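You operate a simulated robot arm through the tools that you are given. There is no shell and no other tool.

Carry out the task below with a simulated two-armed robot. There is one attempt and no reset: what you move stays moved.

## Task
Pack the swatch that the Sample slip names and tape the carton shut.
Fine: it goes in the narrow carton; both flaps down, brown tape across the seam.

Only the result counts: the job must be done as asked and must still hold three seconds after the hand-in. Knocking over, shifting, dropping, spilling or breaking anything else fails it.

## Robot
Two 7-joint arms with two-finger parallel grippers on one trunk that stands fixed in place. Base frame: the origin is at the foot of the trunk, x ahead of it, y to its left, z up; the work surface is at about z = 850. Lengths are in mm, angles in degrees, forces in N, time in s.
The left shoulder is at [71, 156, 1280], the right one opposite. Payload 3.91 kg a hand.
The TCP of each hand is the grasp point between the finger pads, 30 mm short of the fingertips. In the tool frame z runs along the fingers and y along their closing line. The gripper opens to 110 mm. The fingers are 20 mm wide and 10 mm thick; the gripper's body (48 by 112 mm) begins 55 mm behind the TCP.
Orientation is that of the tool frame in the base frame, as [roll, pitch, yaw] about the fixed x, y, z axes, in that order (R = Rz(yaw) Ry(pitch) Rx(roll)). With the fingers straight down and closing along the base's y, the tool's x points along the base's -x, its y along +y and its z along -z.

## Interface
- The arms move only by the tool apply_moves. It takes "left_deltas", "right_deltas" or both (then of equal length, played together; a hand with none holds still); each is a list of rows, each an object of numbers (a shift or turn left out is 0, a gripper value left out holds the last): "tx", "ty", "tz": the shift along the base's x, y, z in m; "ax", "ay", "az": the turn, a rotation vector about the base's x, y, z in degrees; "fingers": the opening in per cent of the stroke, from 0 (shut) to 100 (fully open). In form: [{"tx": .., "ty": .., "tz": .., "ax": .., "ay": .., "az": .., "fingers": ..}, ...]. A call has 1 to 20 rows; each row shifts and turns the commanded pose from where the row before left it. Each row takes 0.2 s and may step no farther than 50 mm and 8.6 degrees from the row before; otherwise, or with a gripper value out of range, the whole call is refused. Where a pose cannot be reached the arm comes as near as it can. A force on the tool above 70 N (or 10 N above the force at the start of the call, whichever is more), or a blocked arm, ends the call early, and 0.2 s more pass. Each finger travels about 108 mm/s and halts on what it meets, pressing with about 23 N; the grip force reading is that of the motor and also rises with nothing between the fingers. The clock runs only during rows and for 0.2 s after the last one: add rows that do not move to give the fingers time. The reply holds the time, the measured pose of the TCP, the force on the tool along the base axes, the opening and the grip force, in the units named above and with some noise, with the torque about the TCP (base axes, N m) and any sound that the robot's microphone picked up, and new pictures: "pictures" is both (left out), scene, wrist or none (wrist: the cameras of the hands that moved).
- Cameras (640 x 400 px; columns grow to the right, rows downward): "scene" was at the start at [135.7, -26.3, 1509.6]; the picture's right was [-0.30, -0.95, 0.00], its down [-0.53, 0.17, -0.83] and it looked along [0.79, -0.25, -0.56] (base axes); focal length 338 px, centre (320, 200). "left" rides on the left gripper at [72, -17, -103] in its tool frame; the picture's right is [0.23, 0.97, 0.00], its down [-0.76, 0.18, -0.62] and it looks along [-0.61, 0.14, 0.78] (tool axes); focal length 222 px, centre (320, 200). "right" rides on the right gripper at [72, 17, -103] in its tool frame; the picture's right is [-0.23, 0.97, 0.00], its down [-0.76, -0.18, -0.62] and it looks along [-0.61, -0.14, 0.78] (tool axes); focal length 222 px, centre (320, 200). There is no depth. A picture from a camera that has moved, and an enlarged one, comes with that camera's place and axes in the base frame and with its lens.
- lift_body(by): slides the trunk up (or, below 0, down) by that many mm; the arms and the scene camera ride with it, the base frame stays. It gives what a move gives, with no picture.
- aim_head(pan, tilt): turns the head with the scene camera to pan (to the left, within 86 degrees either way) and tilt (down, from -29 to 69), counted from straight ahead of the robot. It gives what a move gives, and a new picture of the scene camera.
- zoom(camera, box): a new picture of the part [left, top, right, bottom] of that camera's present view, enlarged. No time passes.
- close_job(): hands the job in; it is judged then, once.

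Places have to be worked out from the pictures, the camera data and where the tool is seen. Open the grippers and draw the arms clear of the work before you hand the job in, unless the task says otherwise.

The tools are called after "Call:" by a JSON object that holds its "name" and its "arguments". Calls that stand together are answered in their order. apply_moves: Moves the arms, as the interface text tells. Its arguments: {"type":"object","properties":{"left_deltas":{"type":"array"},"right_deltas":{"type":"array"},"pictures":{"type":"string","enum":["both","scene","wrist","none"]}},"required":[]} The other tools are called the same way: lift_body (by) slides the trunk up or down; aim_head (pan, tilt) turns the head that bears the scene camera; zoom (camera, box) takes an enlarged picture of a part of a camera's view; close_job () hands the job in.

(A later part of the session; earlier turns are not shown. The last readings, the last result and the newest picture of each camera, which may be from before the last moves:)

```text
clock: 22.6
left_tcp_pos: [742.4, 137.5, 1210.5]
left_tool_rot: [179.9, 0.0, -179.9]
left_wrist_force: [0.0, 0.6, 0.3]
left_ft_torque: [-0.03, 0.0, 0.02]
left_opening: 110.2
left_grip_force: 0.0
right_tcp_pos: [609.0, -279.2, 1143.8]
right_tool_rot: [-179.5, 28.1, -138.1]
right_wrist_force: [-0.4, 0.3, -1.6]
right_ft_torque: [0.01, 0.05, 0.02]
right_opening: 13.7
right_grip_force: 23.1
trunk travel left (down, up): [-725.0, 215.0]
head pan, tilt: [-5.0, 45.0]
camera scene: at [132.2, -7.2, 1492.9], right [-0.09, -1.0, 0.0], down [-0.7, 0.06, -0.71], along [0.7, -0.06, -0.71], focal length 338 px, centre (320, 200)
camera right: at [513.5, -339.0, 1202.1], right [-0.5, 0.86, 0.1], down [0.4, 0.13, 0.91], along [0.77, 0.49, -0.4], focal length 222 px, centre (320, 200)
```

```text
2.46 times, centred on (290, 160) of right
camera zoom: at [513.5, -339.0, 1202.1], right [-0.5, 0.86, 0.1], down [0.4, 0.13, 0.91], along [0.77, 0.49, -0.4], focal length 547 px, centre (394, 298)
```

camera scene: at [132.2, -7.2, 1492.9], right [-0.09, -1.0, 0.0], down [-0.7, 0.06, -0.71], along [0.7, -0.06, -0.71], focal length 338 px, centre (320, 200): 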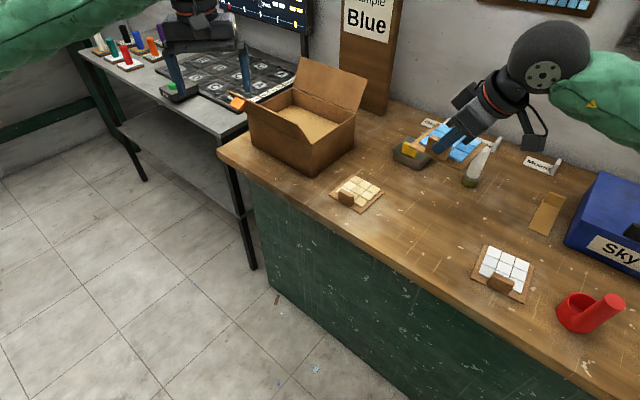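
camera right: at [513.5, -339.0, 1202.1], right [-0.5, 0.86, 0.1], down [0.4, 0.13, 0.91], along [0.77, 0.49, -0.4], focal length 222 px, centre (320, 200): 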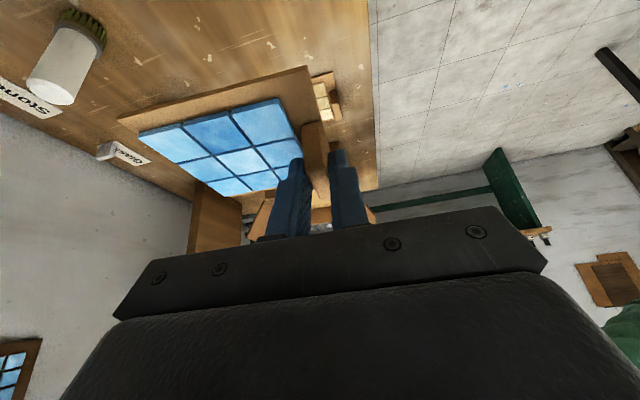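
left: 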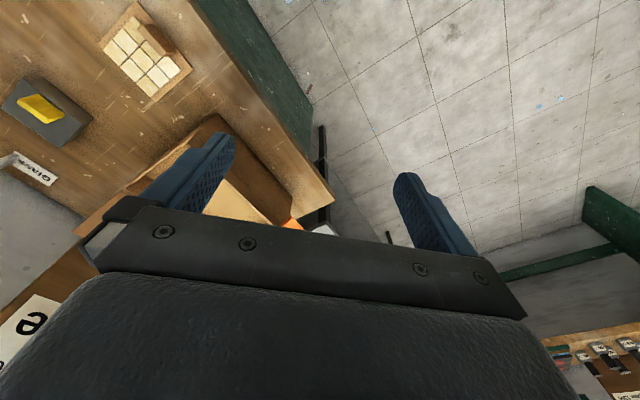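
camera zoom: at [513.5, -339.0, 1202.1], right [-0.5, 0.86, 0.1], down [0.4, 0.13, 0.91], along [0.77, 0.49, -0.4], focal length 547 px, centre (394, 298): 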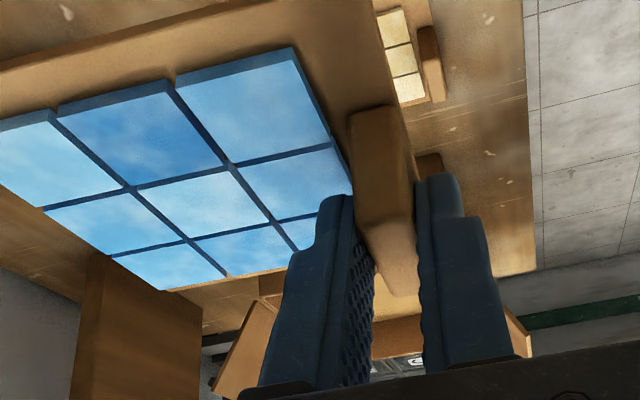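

The carton measures about 255 × 197 mm, with its near corner at (864,-49), yaw 45° and top at z 966. I'll carry the swatch at z 1144 to above the inside of the carton (TCP about (970,-49)), turning 3° to match it.

Call:
{"name": "apply_moves", "arguments": {"right_deltas": [{"tx": 0.0301, "ty": 0.0192, "az": 0.25}, {"tx": 0.0301, "ty": 0.0192, "az": 0.25}, {"tx": 0.0301, "ty": 0.0192, "az": 0.25}, {"tx": 0.0301, "ty": 0.0192, "az": 0.25}, {"tx": 0.0301, "ty": 0.0192, "az": 0.25}, {"tx": 0.0301, "ty": 0.0192, "az": 0.25}, {"tx": 0.0301, "ty": 0.0192, "az": 0.25}, {"tx": 0.0301, "ty": 0.0192, "az": 0.25}, {"tx": 0.0301, "ty": 0.0192, "az": 0.25}, {"tx": 0.0301, "ty": 0.0192, "az": 0.25}, {"tx": 0.0301, "ty": 0.0192, "az": 0.25}, {"tx": 0.0301, "ty": 0.0192, "az": 0.25}, {}], "pictures": "both"}}

Call:
{"name": "zoom", "arguments": {"camera": "scene", "box": [215, 20, 415, 180]}}

Call:
{"name": "zoom", "arguments": {"camera": "right", "box": [100, 50, 440, 260]}}

```text
clock: 25.4
left_tcp_pos: [743.4, 136.3, 1212.1]
left_tool_rot: [180.0, -0.1, -179.9]
left_wrist_force: [0.7, -0.2, -0.8]
left_ft_torque: [0.01, 0.0, 0.0]
left_opening: 109.9
left_grip_force: 0.1
right_tcp_pos: [961.9, -55.7, 1146.5]
right_tool_rot: [-179.4, 28.0, -135.2]
right_wrist_force: [0.3, -1.1, -0.6]
right_ft_torque: [0.06, 0.06, 0.0]
right_opening: 13.5
right_grip_force: 23.3
right hand out of reach, approached as far as the arm can: row 12
trunk travel left (down, up): [-725.0, 215.0]
head pan, tilt: [-5.0, 45.0]
camera scene: at [131.3, -7.9, 1493.0], right [-0.09, -1.0, 0.0], down [-0.7, 0.06, -0.71], along [0.7, -0.06, -0.71], focal length 338 px, centre (320, 200)
camera right: at [868.7, -121.1, 1204.4], right [-0.54, 0.84, 0.1], down [0.39, 0.14, 0.91], along [0.75, 0.53, -0.4], focal length 222 px, centre (320, 200)
```

scene: 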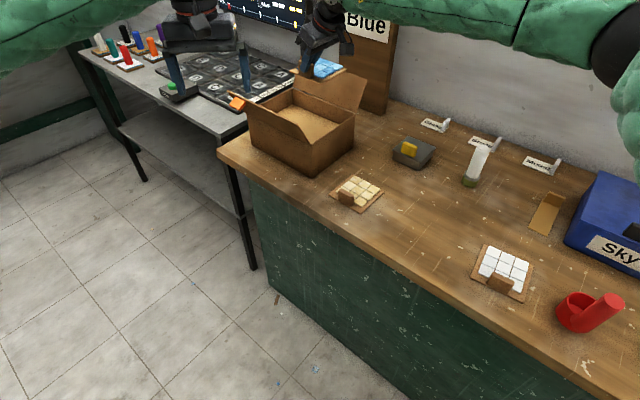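
right: 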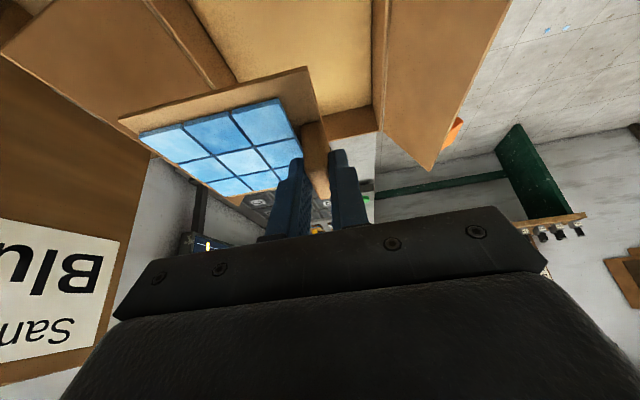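

```text
2.50 times, centred on (315, 100) of scene
camera zoom: at [131.3, -7.9, 1493.0], right [-0.09, -1.0, 0.0], down [-0.7, 0.06, -0.71], along [0.7, -0.06, -0.71], focal length 845 px, centre (332, 450)
```

zoom: 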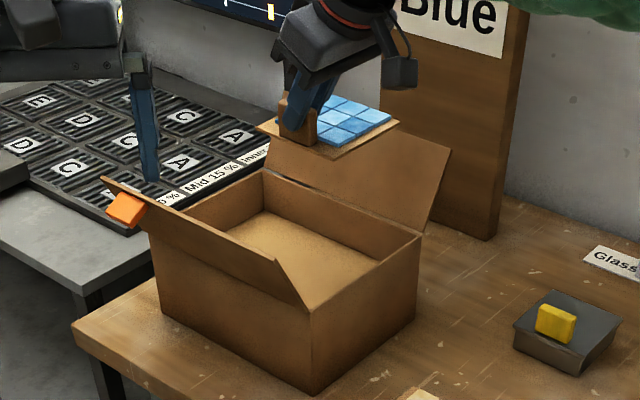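

```text
1.88 times, centred on (270, 155) of right
camera zoom: at [868.7, -121.1, 1204.4], right [-0.54, 0.84, 0.1], down [0.39, 0.14, 0.91], along [0.75, 0.53, -0.4], focal length 418 px, centre (414, 285)
```

zoom: 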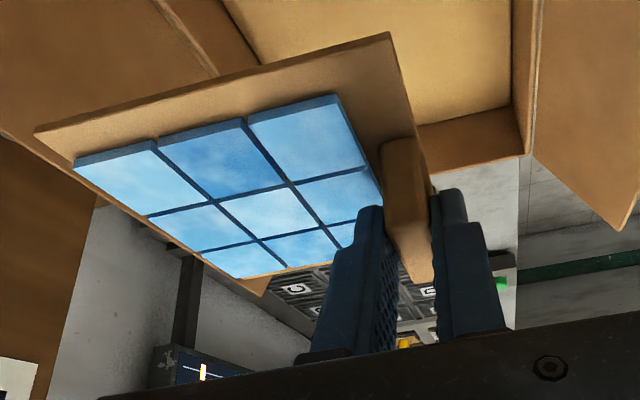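

The last row stopped a few millimetres short (TCP at (962,-56), carton coordinates u≈64, v≈74). The hand is between the flaps with the swatch above the opening, so I'll test whether coming down a bit lets the hand go about 12 mm further along the carton.

Call:
{"name": "apply_moves", "arguments": {"right_deltas": [{"tz": -0.03}, {"tz": -0.03}, {"tx": 0.004, "ty": 0.004}, {"tx": 0.004, "ty": 0.004}, {}], "pictures": "none"}}

```text
clock: 26.6
left_tcp_pos: [743.2, 138.2, 1210.5]
left_tool_rot: [-179.9, -0.1, -179.9]
left_wrist_force: [-0.1, 0.1, 0.6]
left_ft_torque: [0.01, 0.01, 0.0]
left_opening: 110.0
left_grip_force: 0.1
right_tcp_pos: [969.5, -47.4, 1085.9]
right_tool_rot: [-179.4, 28.0, -135.2]
right_wrist_force: [0.1, -0.1, -0.8]
right_ft_torque: [0.0, 0.05, -0.02]
right_opening: 13.5
right_grip_force: 23.1
trunk travel left (down, up): [-725.0, 215.0]
head pan, tilt: [-5.0, 45.0]
```

That worked: the TCP is now at (969.5,-47.4), i.e. u≈76, v≈74 in the carton. I'll look before descending.

Call:
{"name": "zoom", "arguments": {"camera": "scene", "box": [225, 20, 395, 180]}}

Call:
{"name": "zoom", "arguments": {"camera": "right", "box": [0, 0, 640, 400]}}

Call:
{"name": "zoom", "arguments": {"camera": "left", "box": [60, 60, 350, 240]}}

```text
2.50 times, centred on (310, 100) of scene
camera zoom: at [132.7, -6.9, 1492.9], right [-0.09, -1.0, 0.0], down [-0.71, 0.06, -0.71], along [0.7, -0.06, -0.71], focal length 845 px, centre (345, 450)
```

zoom: 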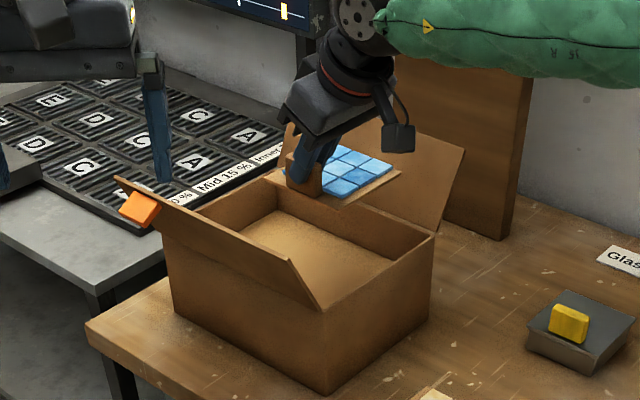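

```text
1.00 times, centred on (320, 200) of right (not enlarged: the box is as wide or as high as the picture)
camera zoom: at [877.1, -111.7, 1143.4], right [-0.54, 0.84, 0.1], down [0.39, 0.15, 0.91], along [0.75, 0.53, -0.4], focal length 222 px, centre (320, 200)
```

zoom: 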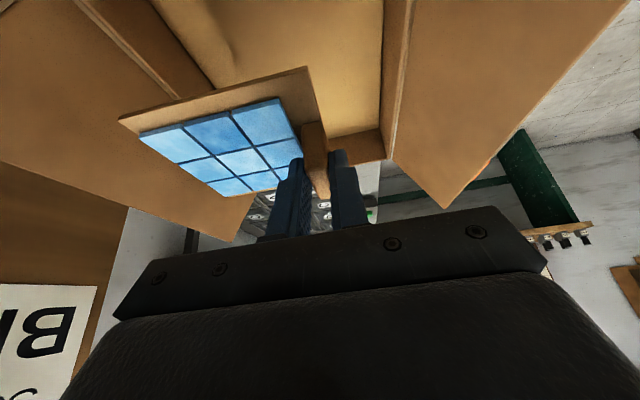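

```text
2.21 times, centred on (205, 150) of left
camera zoom: at [670.6, 119.3, 1313.8], right [-0.23, 0.97, 0.0], down [0.76, 0.18, 0.62], along [0.61, 0.14, -0.78], focal length 490 px, centre (574, 310)
```

zoom: 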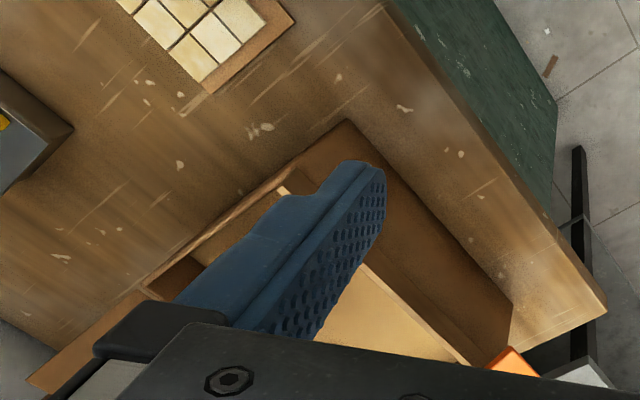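

The swatch is over the opening with room on all sides. I'll descend 110 mm and check position and forces.

Call:
{"name": "apply_moves", "arguments": {"right_deltas": [{"tz": -0.03}, {"tz": -0.03}, {"tz": -0.03}, {"tz": -0.02}, {}], "pictures": "both"}}

Call:
{"name": "zoom", "arguments": {"camera": "scene", "box": [225, 20, 395, 180]}}

Call:
{"name": "zoom", "arguments": {"camera": "right", "box": [100, 20, 440, 240]}}

```text
clock: 27.8
left_tcp_pos: [743.1, 137.1, 1211.9]
left_tool_rot: [180.0, 0.0, -179.8]
left_wrist_force: [-0.3, 1.0, 0.4]
left_ft_torque: [0.01, 0.03, -0.01]
left_opening: 110.2
left_grip_force: 0.0
right_tcp_pos: [967.8, -45.3, 976.6]
right_tool_rot: [-179.5, 28.0, -135.0]
right_wrist_force: [-0.4, 1.3, -0.9]
right_ft_torque: [0.02, 0.04, 0.0]
right_opening: 13.5
right_grip_force: 22.8
trunk travel left (down, up): [-725.0, 215.0]
head pan, tilt: [-5.0, 45.0]
camera scene: at [132.0, -6.5, 1493.0], right [-0.09, -1.0, 0.0], down [-0.7, 0.06, -0.71], along [0.7, -0.06, -0.71], focal length 338 px, centre (320, 200)
camera right: at [875.0, -111.4, 1033.1], right [-0.54, 0.83, 0.1], down [0.39, 0.15, 0.91], along [0.74, 0.53, -0.4], focal length 222 px, centre (320, 200)
```

scene: 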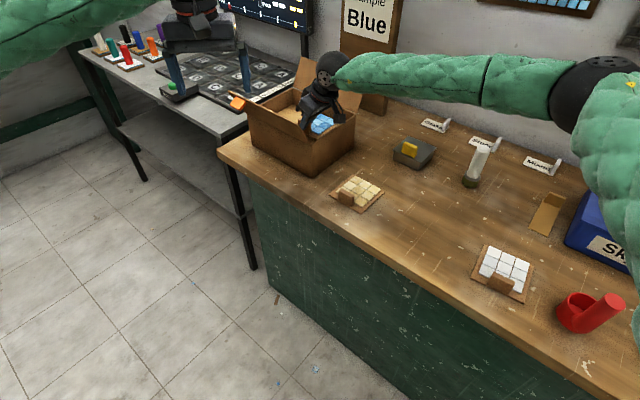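
right: 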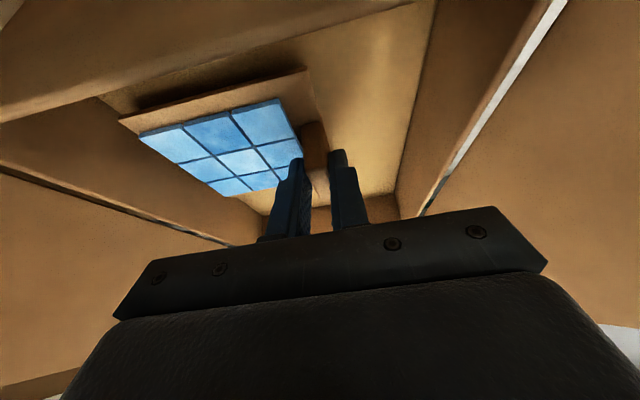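

```text
2.50 times, centred on (310, 100) of scene
camera zoom: at [132.0, -6.5, 1493.0], right [-0.09, -1.0, 0.0], down [-0.7, 0.06, -0.71], along [0.7, -0.06, -0.71], focal length 845 px, centre (345, 450)
```

zoom: 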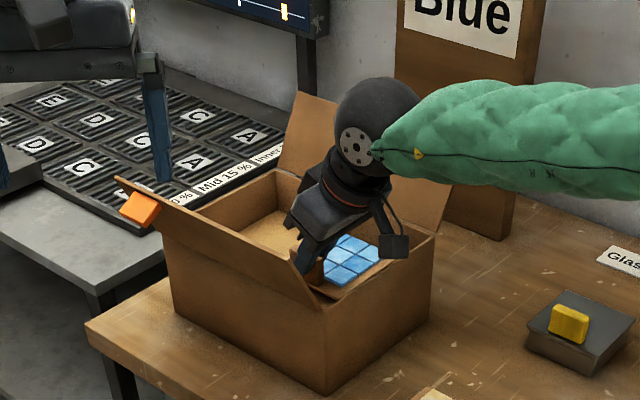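

```text
1.82 times, centred on (270, 130) of right
camera zoom: at [875.0, -111.4, 1033.1], right [-0.54, 0.83, 0.1], down [0.39, 0.15, 0.91], along [0.74, 0.53, -0.4], focal length 404 px, centre (411, 327)
```

zoom: 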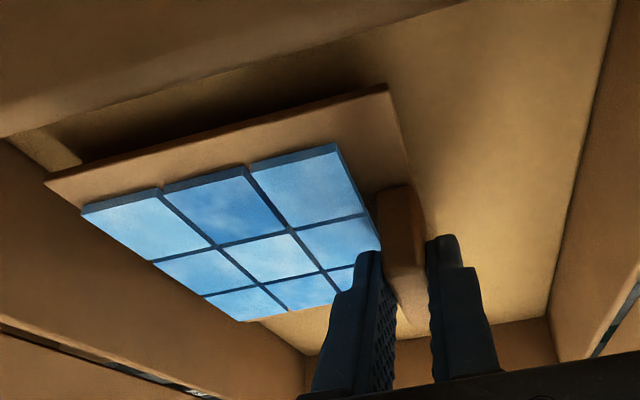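

The swatch is inside the carton with clearance on all sides. I'll lower 62 mm more, then ease down in small steps watching the force.

Call:
{"name": "apply_moves", "arguments": {"right_deltas": [{"tz": -0.025}, {"tz": -0.02}, {"tz": -0.015}, {}], "pictures": "both"}}

Call:
{"name": "zoom", "arguments": {"camera": "scene", "box": [245, 50, 375, 170]}}

Call:
{"name": "zoom", "arguments": {"camera": "right", "box": [100, 20, 440, 240]}}

```text
clock: 28.5
left_tcp_pos: [741.3, 137.7, 1211.4]
left_tool_rot: [180.0, 0.0, -179.9]
left_wrist_force: [-0.1, 0.7, -0.6]
left_ft_torque: [-0.01, 0.06, 0.0]
left_opening: 109.8
left_grip_force: 0.0
right_tcp_pos: [974.8, -42.6, 954.3]
right_tool_rot: [-179.0, 29.6, -134.9]
right_wrist_force: [-19.3, -4.8, 49.2]
right_ft_torque: [0.04, 1.06, 0.09]
right_opening: 13.9
right_grip_force: 23.0
trunk travel left (down, up): [-725.0, 215.0]
head pan, tilt: [-5.0, 45.0]
stopped in row 3 (right hand): the force on the tool passed its limit at 80 N (the readings are from after the stop); the commanded pose is now the measured one
camera scene: at [130.3, -6.3, 1493.3], right [-0.09, -1.0, 0.0], down [-0.7, 0.06, -0.71], along [0.7, -0.06, -0.71], focal length 338 px, centre (320, 200)
camera right: at [880.6, -108.9, 1008.7], right [-0.54, 0.83, 0.1], down [0.37, 0.13, 0.92], along [0.75, 0.54, -0.38], focal length 222 px, centre (320, 200)
```

scene: 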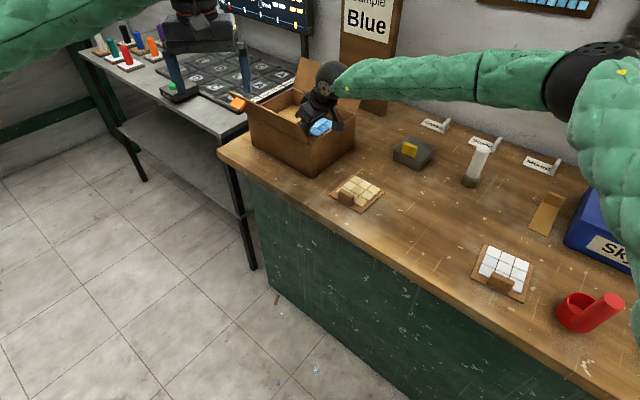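
right: 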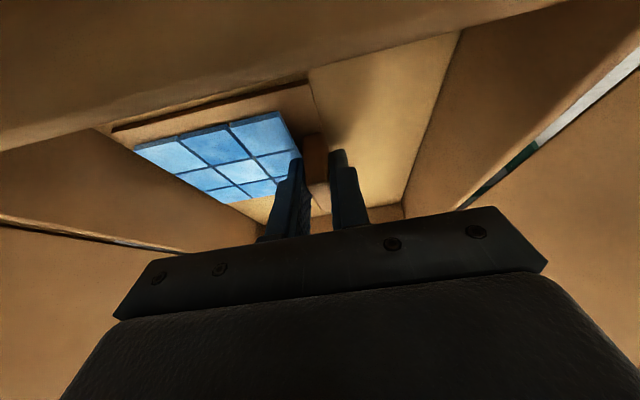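

```text
3.33 times, centred on (310, 110) of scene
camera zoom: at [130.3, -6.3, 1493.3], right [-0.09, -1.0, 0.0], down [-0.7, 0.06, -0.71], along [0.7, -0.06, -0.71], focal length 1127 px, centre (353, 500)
```

zoom: 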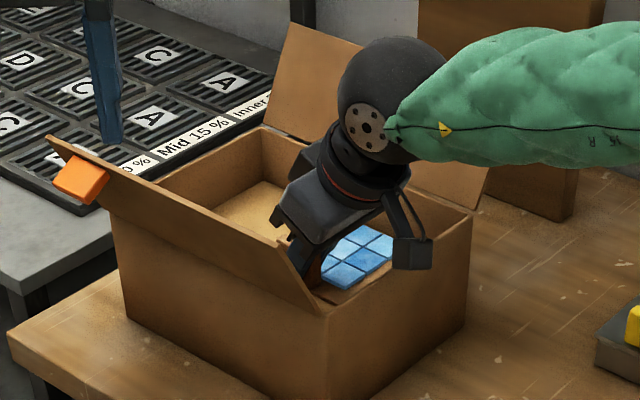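

```text
1.82 times, centred on (270, 130) of right
camera zoom: at [880.6, -108.9, 1008.7], right [-0.54, 0.83, 0.1], down [0.37, 0.13, 0.92], along [0.75, 0.54, -0.38], focal length 404 px, centre (411, 327)
```

zoom: 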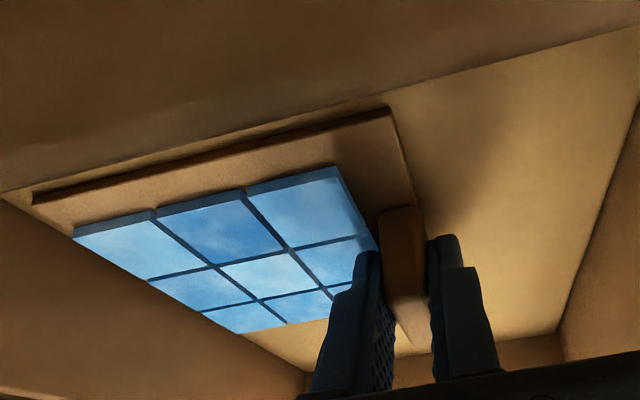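

The contact force (line of action through the swatch near the tab) fits the swatch having reached the carton's floor. Recomputing the back-wall/floor line gives a raised floor at about z 907–914, so the swatch is down. I'll ease up a little to take off the load and look.

Call:
{"name": "apply_moves", "arguments": {"right_deltas": [{"tz": 0.002}, {"tz": 0.002}, {}], "pictures": "both"}}

Call:
{"name": "zoom", "arguments": {"camera": "scene", "box": [215, 50, 375, 180]}}

Call:
{"name": "zoom", "arguments": {"camera": "right", "box": [100, 20, 440, 240]}}

```text
clock: 29.3
left_tcp_pos: [741.1, 138.0, 1213.4]
left_tool_rot: [-180.0, 0.2, -179.9]
left_wrist_force: [-0.1, 0.4, 0.6]
left_ft_torque: [-0.02, 0.01, 0.0]
left_opening: 110.0
left_grip_force: 0.1
right_tcp_pos: [973.1, -45.1, 954.9]
right_tool_rot: [-178.9, 29.1, -134.9]
right_wrist_force: [14.7, 13.5, 40.3]
right_ft_torque: [1.06, -0.73, -0.09]
right_opening: 13.8
right_grip_force: 22.5
trunk travel left (down, up): [-725.0, 215.0]
head pan, tilt: [-5.0, 45.0]
camera scene: at [129.4, -5.2, 1493.4], right [-0.09, -1.0, 0.0], down [-0.7, 0.06, -0.71], along [0.71, -0.06, -0.71], focal length 338 px, centre (320, 200)
camera right: at [878.9, -109.8, 1009.2], right [-0.54, 0.83, 0.1], down [0.37, 0.14, 0.92], along [0.75, 0.54, -0.38], focal length 222 px, centre (320, 200)
```

scene: 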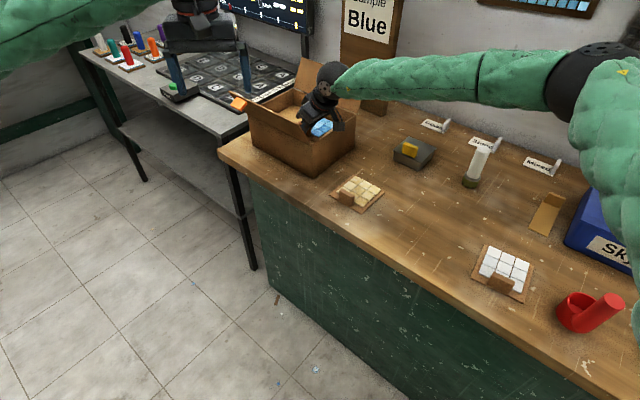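
right: 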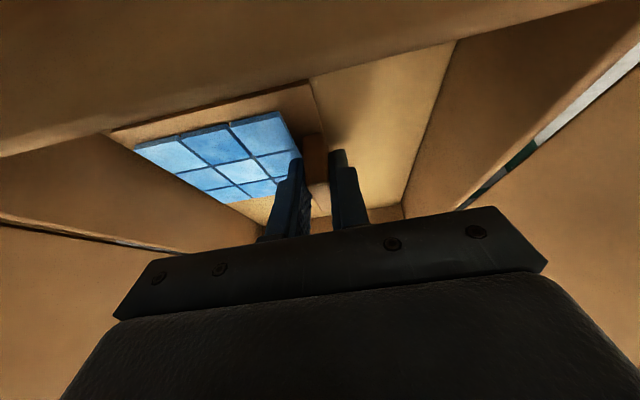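

```text
3.08 times, centred on (295, 115) of scene
camera zoom: at [129.4, -5.2, 1493.4], right [-0.09, -1.0, 0.0], down [-0.7, 0.06, -0.71], along [0.71, -0.06, -0.71], focal length 1040 px, centre (397, 462)
```

zoom: 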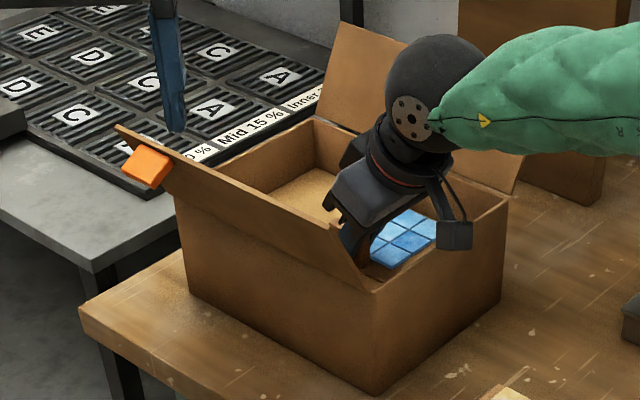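

```text
1.82 times, centred on (270, 130) of right
camera zoom: at [878.9, -109.8, 1009.2], right [-0.54, 0.83, 0.1], down [0.37, 0.14, 0.92], along [0.75, 0.54, -0.38], focal length 404 px, centre (411, 327)
```

zoom: 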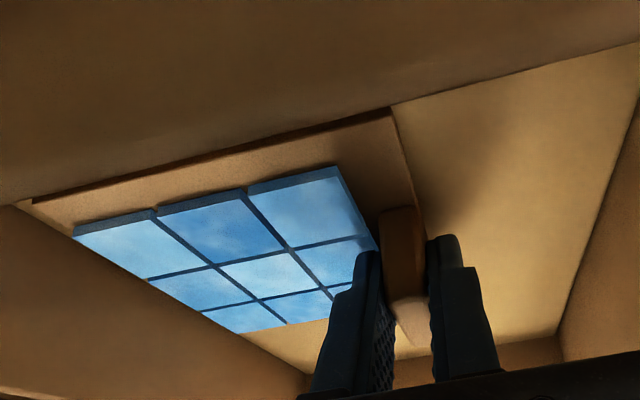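

The carton has not shifted, but there's still 40 N of load. I'll ease up a few millimetres more.

Call:
{"name": "apply_moves", "arguments": {"right_deltas": [{"tz": 0.003}, {}], "pictures": "none"}}

```text
clock: 29.9
left_tcp_pos: [741.0, 138.5, 1213.8]
left_tool_rot: [179.9, 0.1, -179.9]
left_wrist_force: [0.1, -0.3, -0.1]
left_ft_torque: [-0.02, -0.02, -0.01]
left_opening: 110.2
left_grip_force: 0.0
right_tcp_pos: [972.7, -43.4, 953.7]
right_tool_rot: [-179.1, 28.9, -134.9]
right_wrist_force: [7.6, 6.8, 31.5]
right_ft_torque: [0.81, -0.44, 0.0]
right_opening: 13.7
right_grip_force: 23.1
trunk travel left (down, up): [-725.0, 215.0]
head pan, tilt: [-5.0, 45.0]
```

Load is dropping (31 N). I'll ease up another few millimetres.

Call:
{"name": "apply_moves", "arguments": {"right_deltas": [{"tz": 0.003}, {"tz": 0.002}, {}], "pictures": "none"}}

```text
clock: 30.7
left_tcp_pos: [743.6, 137.1, 1210.4]
left_tool_rot: [180.0, 0.0, 180.0]
left_wrist_force: [-0.1, -0.4, -0.6]
left_ft_torque: [-0.01, 0.01, -0.02]
left_opening: 109.7
left_grip_force: 0.0
right_tcp_pos: [973.3, -47.4, 955.4]
right_tool_rot: [-179.2, 28.7, -135.1]
right_wrist_force: [-0.7, 0.0, 0.0]
right_ft_torque: [0.09, -0.02, 0.02]
right_opening: 13.9
right_grip_force: 23.0
trunk travel left (down, up): [-725.0, 215.0]
head pan, tilt: [-5.0, 45.0]
```

The load is gone and the swatch is resting at the floor. I'll lower 1 mm and open the fingers moderately, then check.

Call:
{"name": "apply_moves", "arguments": {"right_deltas": [{"tz": -0.001}, {"fingers": 16}, {"fingers": 22}, {"fingers": 32}, {}], "pictures": "both"}}

Call:
{"name": "zoom", "arguments": {"camera": "right", "box": [100, 20, 440, 240]}}

```text
clock: 31.9
left_tcp_pos: [743.6, 138.4, 1212.3]
left_tool_rot: [-179.9, 0.0, -179.9]
left_wrist_force: [-1.2, -0.2, -0.9]
left_ft_torque: [-0.03, 0.03, 0.0]
left_opening: 109.9
left_grip_force: 0.1
right_tcp_pos: [973.7, -44.0, 957.4]
right_tool_rot: [-179.2, 28.9, -134.9]
right_wrist_force: [0.6, -0.2, 0.2]
right_ft_torque: [0.01, -0.04, 0.03]
right_opening: 35.1
right_grip_force: 0.1
trunk travel left (down, up): [-725.0, 215.0]
head pan, tilt: [-5.0, 45.0]
camera scene: at [132.4, -6.6, 1492.9], right [-0.09, -1.0, 0.0], down [-0.7, 0.06, -0.71], along [0.7, -0.06, -0.71], focal length 338 px, centre (320, 200)
camera right: at [880.1, -110.6, 1011.9], right [-0.54, 0.83, 0.1], down [0.38, 0.14, 0.92], along [0.75, 0.53, -0.39], focal length 222 px, centre (320, 200)
```

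scene: 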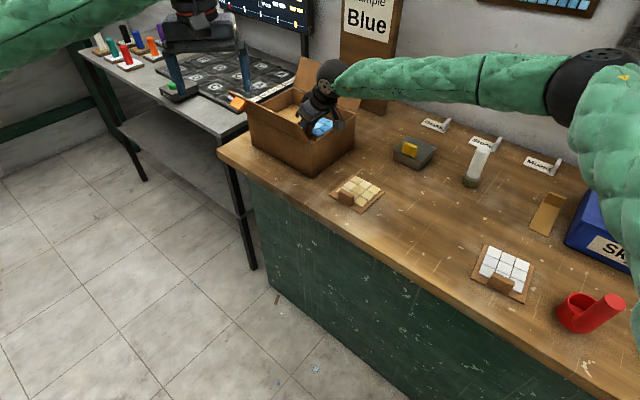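
right: 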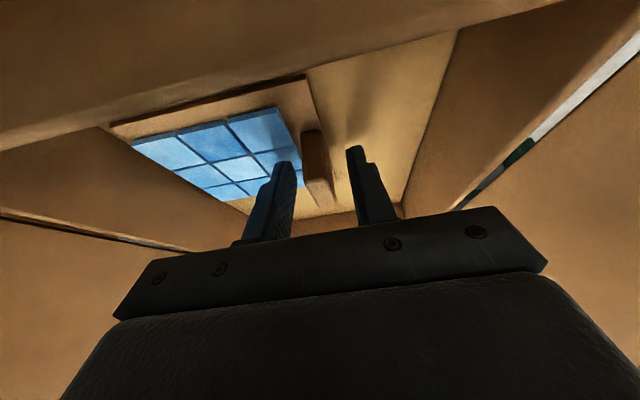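

```text
1.82 times, centred on (270, 130) of right
camera zoom: at [880.1, -110.6, 1011.9], right [-0.54, 0.83, 0.1], down [0.38, 0.14, 0.92], along [0.75, 0.53, -0.39], focal length 404 px, centre (411, 327)
```

zoom: 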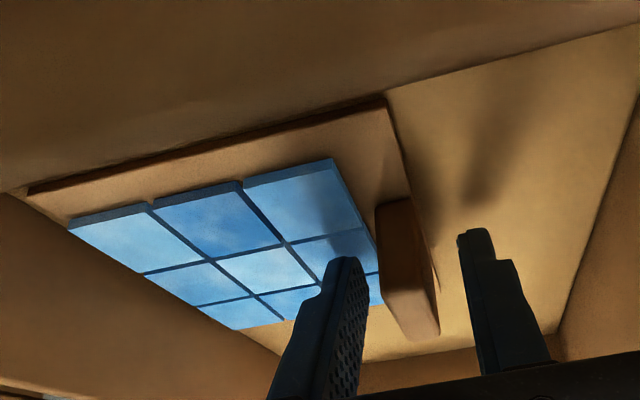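

The swatch is free and lying in the carton. I'll lift the right hand straight out.

Call:
{"name": "apply_moves", "arguments": {"right_deltas": [{"tz": 0.015}, {"tz": 0.025}, {"tz": 0.03}, {"tz": 0.035}, {"tz": 0.035}, {"tz": 0.035}, {}], "pictures": "both"}}

Call:
{"name": "zoom", "arguments": {"camera": "scene", "box": [215, 30, 415, 180]}}

Call:
{"name": "zoom", "arguments": {"camera": "right", "box": [60, 0, 560, 240]}}

```text
clock: 33.5
left_tcp_pos: [743.6, 137.4, 1211.1]
left_tool_rot: [-180.0, 0.0, -179.9]
left_wrist_force: [-0.4, 0.6, 0.5]
left_ft_torque: [0.02, -0.01, 0.0]
left_opening: 110.0
left_grip_force: 0.0
right_tcp_pos: [973.2, -48.5, 1060.9]
right_tool_rot: [-179.0, 29.0, -135.1]
right_wrist_force: [-0.6, -0.2, 0.2]
right_ft_torque: [0.01, -0.03, 0.03]
right_opening: 35.5
right_grip_force: 0.1
right hand out of reach, approached as far as the arm can: row 5, 6
trunk travel left (down, up): [-725.0, 215.0]
head pan, tilt: [-5.0, 45.0]
camera scene: at [132.4, -6.8, 1493.0], right [-0.09, -1.0, 0.0], down [-0.7, 0.06, -0.71], along [0.7, -0.06, -0.71], focal length 338 px, centre (320, 200)
camera right: at [879.9, -113.5, 1116.6], right [-0.54, 0.83, 0.1], down [0.38, 0.14, 0.92], along [0.75, 0.53, -0.39], focal length 222 px, centre (320, 200)
```

scene: 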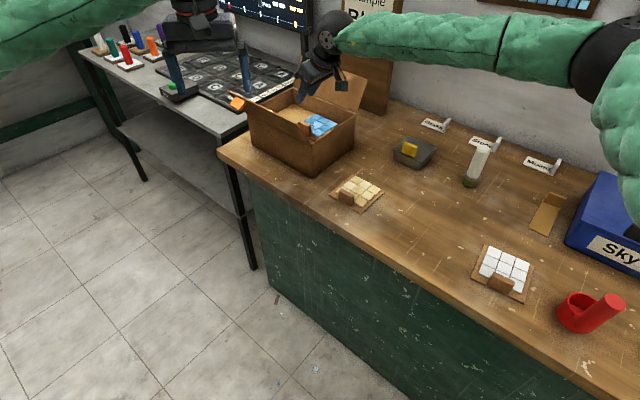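
right: 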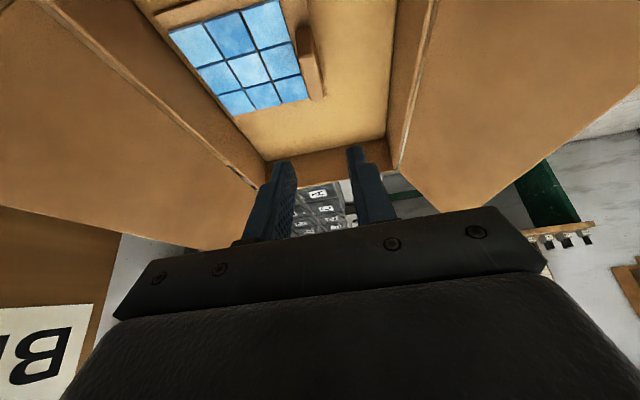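

```text
2.67 times, centred on (315, 105) of scene
camera zoom: at [132.4, -6.8, 1493.0], right [-0.09, -1.0, 0.0], down [-0.7, 0.06, -0.71], along [0.7, -0.06, -0.71], focal length 902 px, centre (333, 453)
```

zoom: 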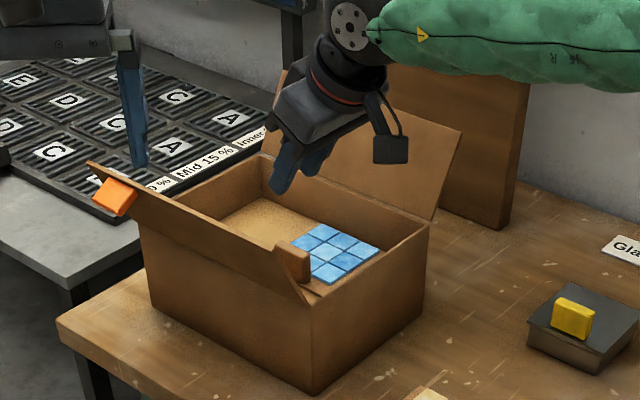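

```text
1.28 times, centred on (310, 120) of right
camera zoom: at [879.9, -113.5, 1116.6], right [-0.54, 0.83, 0.1], down [0.38, 0.14, 0.92], along [0.75, 0.53, -0.39], focal length 284 px, centre (333, 302)
```

zoom: 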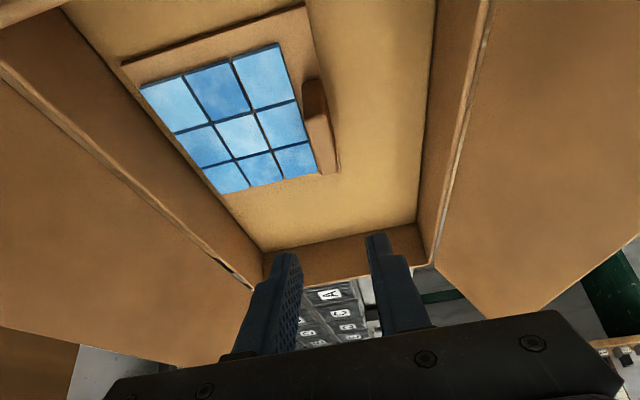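

The blue swatch lies flat in the carton. Next is the back flap. I'll raise the trunk 90 mm for better reach, then turn the right hand to point forward with the fingers shut and tilt it to about 50°, ready to hook behind the back flap near its right end.

Call:
{"name": "lift_body", "arguments": {"by": 90}}

Call:
{"name": "apply_moves", "arguments": {"right_deltas": [{"tx": -0.008, "ty": -0.01, "az": -7.5, "fingers": 10}, {"tx": -0.008, "ty": -0.01, "az": -7.5, "fingers": 0}, {"tx": -0.008, "ty": -0.01, "az": -7.5}, {"tx": -0.008, "ty": -0.01, "az": -7.5}, {"tx": -0.008, "ty": -0.01, "az": -7.5}, {"tx": -0.008, "ty": -0.01, "az": -7.5}, {"ay": -7}, {"ay": -7}, {"ay": -7}, {}], "pictures": "both"}}

```text
clock: 34.7
left_tcp_pos: [742.3, 138.0, 1300.3]
left_tool_rot: [-180.0, -0.1, 180.0]
left_wrist_force: [-0.3, 0.1, -0.3]
left_ft_torque: [0.03, -0.02, -0.01]
left_opening: 109.8
left_grip_force: 0.0
right_tcp_pos: [974.4, -46.5, 1151.5]
right_tool_rot: [-179.1, 28.9, -135.0]
right_wrist_force: [0.0, -0.2, -0.9]
right_ft_torque: [0.01, 0.0, 0.03]
right_opening: 35.4
right_grip_force: 0.0
trunk travel left (down, up): [-815.0, 125.0]
head pan, tilt: [-5.0, 45.0]
```

```text
clock: 36.9
left_tcp_pos: [742.4, 138.6, 1301.5]
left_tool_rot: [180.0, 0.0, -179.9]
left_wrist_force: [-0.3, -0.1, -0.5]
left_ft_torque: [-0.01, 0.02, 0.0]
left_opening: 109.9
left_grip_force: 0.0
right_tcp_pos: [926.4, -107.8, 1151.3]
right_tool_rot: [-179.1, 50.0, 179.9]
right_wrist_force: [-0.3, -0.2, 0.2]
right_ft_torque: [0.0, 0.01, 0.01]
right_opening: 0.0
right_grip_force: 23.4
trunk travel left (down, up): [-815.0, 125.0]
head pan, tilt: [-5.0, 45.0]
camera scene: at [132.3, -6.4, 1583.0], right [-0.09, -1.0, 0.0], down [-0.7, 0.06, -0.71], along [0.7, -0.06, -0.71], focal length 338 px, centre (320, 200)
camera right: at [799.4, -87.5, 1161.8], right [0.16, 0.97, 0.16], down [0.01, -0.17, 0.99], along [0.99, -0.16, -0.04], focal length 222 px, centre (320, 200)
```

scene: 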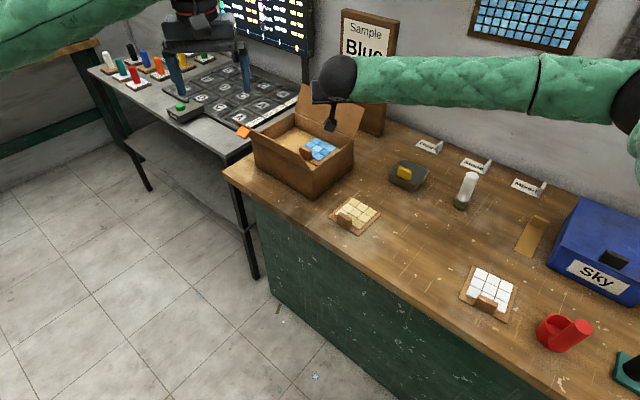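
right: 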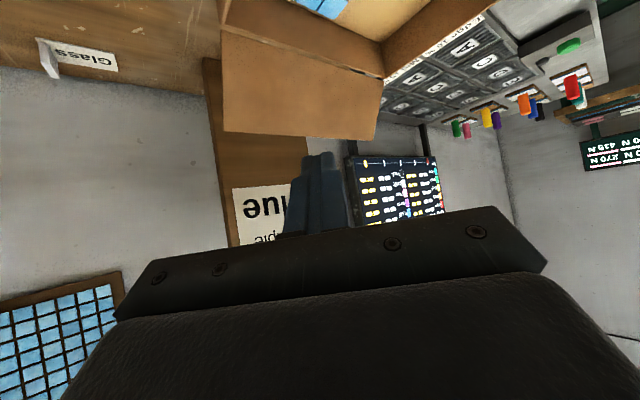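

The wrist view confirms the back flap's upper right corner near (1034,-220,1054). I'll carry the closed fingertips over the flap's top edge at z≈1132 to a spot behind it (tip about (1081,-217)).

Call:
{"name": "apply_moves", "arguments": {"right_deltas": [{"tx": 0.0264, "ty": -0.0218}, {"tx": 0.0264, "ty": -0.0218}, {"tx": 0.0264, "ty": -0.0218}, {"tx": 0.0264, "ty": -0.0218}, {"tx": 0.0264, "ty": -0.0218}, {}], "pictures": "both"}}

Call:
{"name": "zoom", "arguments": {"camera": "scene", "box": [240, 40, 420, 200]}}

```text
clock: 38.3
left_tcp_pos: [742.5, 138.1, 1302.7]
left_tool_rot: [-179.9, -0.1, -179.9]
left_wrist_force: [-0.9, -0.5, 0.3]
left_ft_torque: [-0.01, -0.04, -0.01]
left_opening: 110.2
left_grip_force: 0.0
right_tcp_pos: [1057.0, -216.6, 1151.8]
right_tool_rot: [-179.1, 50.1, 180.0]
right_wrist_force: [0.1, 0.1, -0.2]
right_ft_torque: [0.01, 0.01, 0.01]
right_opening: 0.0
right_grip_force: 23.1
trunk travel left (down, up): [-815.0, 125.0]
head pan, tilt: [-5.0, 45.0]
camera scene: at [131.9, -6.5, 1583.0], right [-0.09, -1.0, 0.0], down [-0.7, 0.06, -0.71], along [0.7, -0.06, -0.71], focal length 338 px, centre (320, 200)
camera right: at [930.5, -196.3, 1161.9], right [0.16, 0.97, 0.16], down [0.01, -0.17, 0.99], along [0.99, -0.15, -0.04], focal length 222 px, centre (320, 200)
```

scene: 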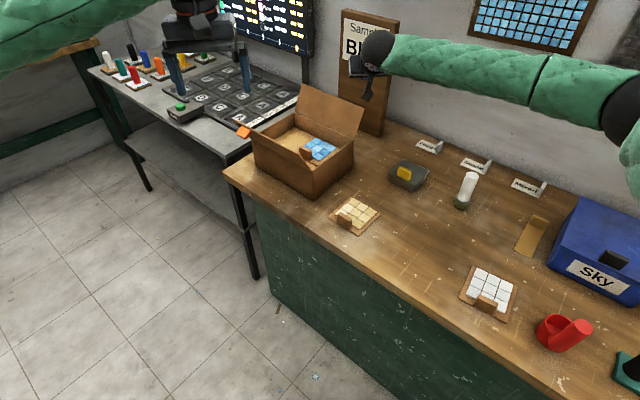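
right: 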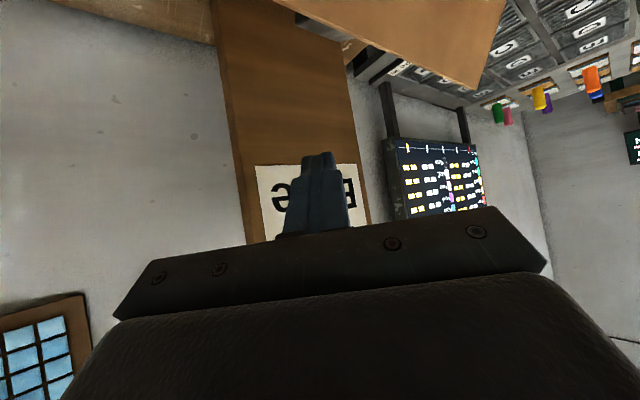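

```text
2.50 times, centred on (330, 120) of scene
camera zoom: at [131.9, -6.5, 1583.0], right [-0.09, -1.0, 0.0], down [-0.7, 0.06, -0.71], along [0.7, -0.06, -0.71], focal length 845 px, centre (295, 400)
```

zoom: 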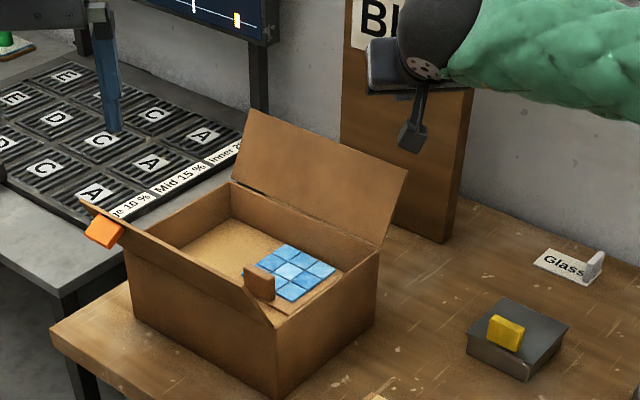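

The tip is clear behind and above the flap. I'll lower it to about z 1035 behind the flap.

Call:
{"name": "apply_moves", "arguments": {"right_deltas": [{"tz": -0.03}, {"tz": -0.03}, {"tz": -0.025}, {"tz": -0.012}, {}], "pictures": "both"}}

Call:
{"name": "zoom", "arguments": {"camera": "scene", "box": [240, 40, 420, 200]}}

Call:
{"name": "zoom", "arguments": {"camera": "right", "box": [200, 0, 520, 240]}}

```text
clock: 39.5
left_tcp_pos: [738.8, 138.7, 1304.9]
left_tool_rot: [180.0, 0.2, -179.9]
left_wrist_force: [-0.3, 0.6, -1.0]
left_ft_torque: [-0.05, 0.01, 0.03]
left_opening: 110.1
left_grip_force: 0.0
right_tcp_pos: [1057.6, -217.8, 1066.8]
right_tool_rot: [-179.2, 50.7, 179.8]
right_wrist_force: [22.0, -5.5, 56.8]
right_ft_torque: [0.36, -1.4, -0.34]
right_opening: 0.0
right_grip_force: 22.4
trunk travel left (down, up): [-815.0, 125.0]
head pan, tilt: [-5.0, 45.0]
camera scene: at [127.7, -6.2, 1584.2], right [-0.09, -1.0, 0.0], down [-0.7, 0.06, -0.71], along [0.71, -0.06, -0.71], focal length 338 px, centre (320, 200)
camera right: at [932.3, -196.6, 1074.7], right [0.16, 0.97, 0.17], down [0.0, -0.17, 0.99], along [0.99, -0.16, -0.02], focal length 222 px, centre (320, 200)
```

scene: 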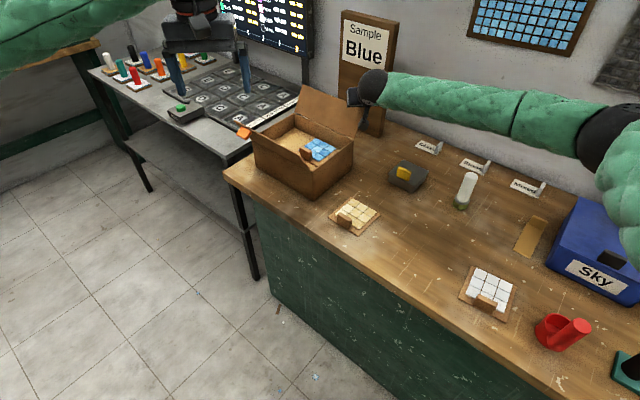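
right: 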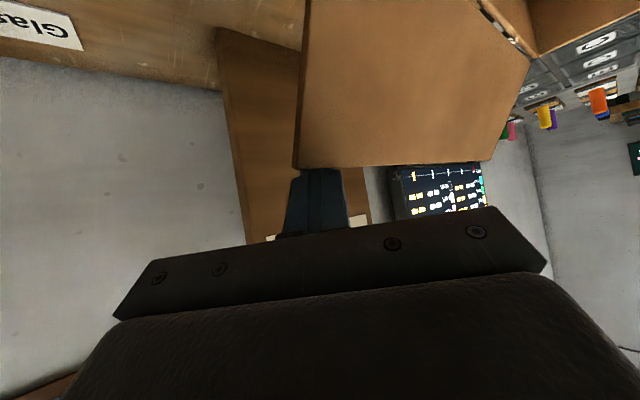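

```text
2.50 times, centred on (330, 120) of scene
camera zoom: at [127.7, -6.2, 1584.2], right [-0.09, -1.0, 0.0], down [-0.7, 0.06, -0.71], along [0.71, -0.06, -0.71], focal length 845 px, centre (295, 400)
```

zoom: 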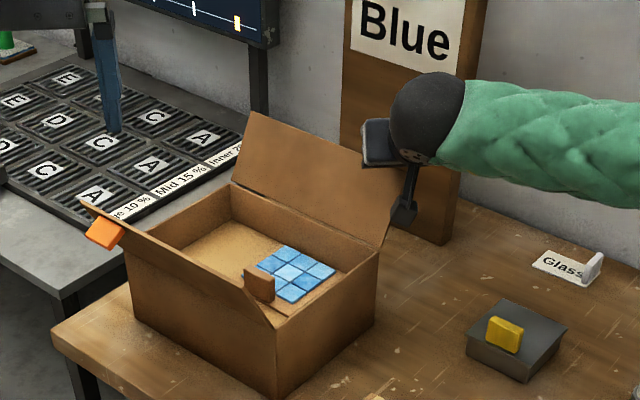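

```text
1.67 times, centred on (360, 120) of right
camera zoom: at [932.3, -196.6, 1074.7], right [0.16, 0.97, 0.17], down [0.0, -0.17, 0.99], along [0.99, -0.16, -0.02], focal length 370 px, centre (253, 333)
```

zoom: 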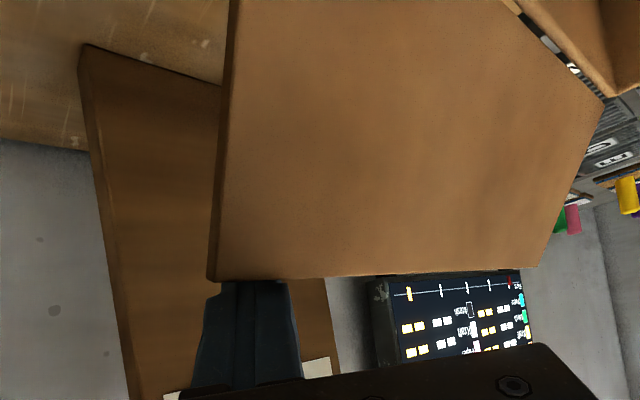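

The finger's underside landed on the flap's top edge, since the hook angle was too shallow. I'll back off upward and turn the hand about 20° so that the finger passes outside the flap's right end, then come down behind it.

Call:
{"name": "apply_moves", "arguments": {"right_deltas": [{"tz": 0.03}, {"tz": 0.03}, {"tx": -0.005, "ty": -0.004, "az": 7}, {"tx": -0.004, "ty": -0.003, "az": 7}, {"az": 6}, {}], "pictures": "both"}}

Call:
{"name": "zoom", "arguments": {"camera": "right", "box": [160, 0, 480, 240]}}

```text
clock: 40.9
left_tcp_pos: [744.1, 137.3, 1300.7]
left_tool_rot: [179.9, -0.1, -179.8]
left_wrist_force: [0.1, -0.5, -0.1]
left_ft_torque: [-0.02, 0.03, 0.0]
left_opening: 110.1
left_grip_force: 0.1
right_tcp_pos: [1050.3, -223.0, 1114.4]
right_tool_rot: [-179.2, 50.0, -160.0]
right_wrist_force: [0.6, 0.0, 0.2]
right_ft_torque: [0.02, -0.03, 0.0]
right_opening: 0.2
right_grip_force: 23.2
trunk travel left (down, up): [-815.0, 125.0]
head pan, tilt: [-5.0, 45.0]
camera scene: at [133.3, -6.9, 1582.8], right [-0.09, -1.0, 0.0], down [-0.71, 0.06, -0.71], along [0.7, -0.06, -0.71], focal length 338 px, centre (320, 200)
camera right: at [924.9, -247.3, 1125.1], right [-0.18, 0.97, 0.16], down [0.07, -0.15, 0.99], along [0.98, 0.19, -0.04], focal length 222 px, centre (320, 200)
```

scene: 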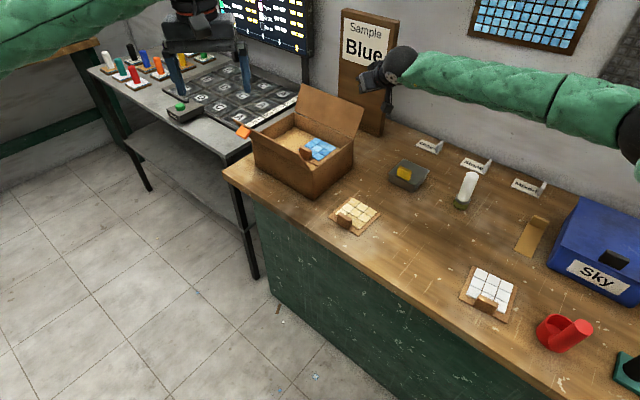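
right: 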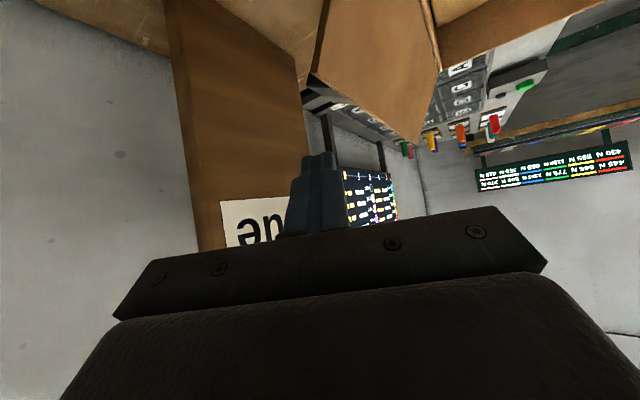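

```text
1.67 times, centred on (320, 120) of right
camera zoom: at [924.9, -247.3, 1125.1], right [-0.18, 0.97, 0.16], down [0.07, -0.15, 0.99], along [0.98, 0.19, -0.04], focal length 370 px, centre (320, 333)
```

zoom: 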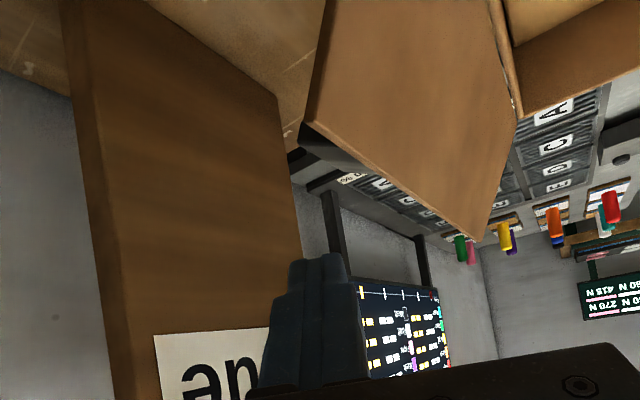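

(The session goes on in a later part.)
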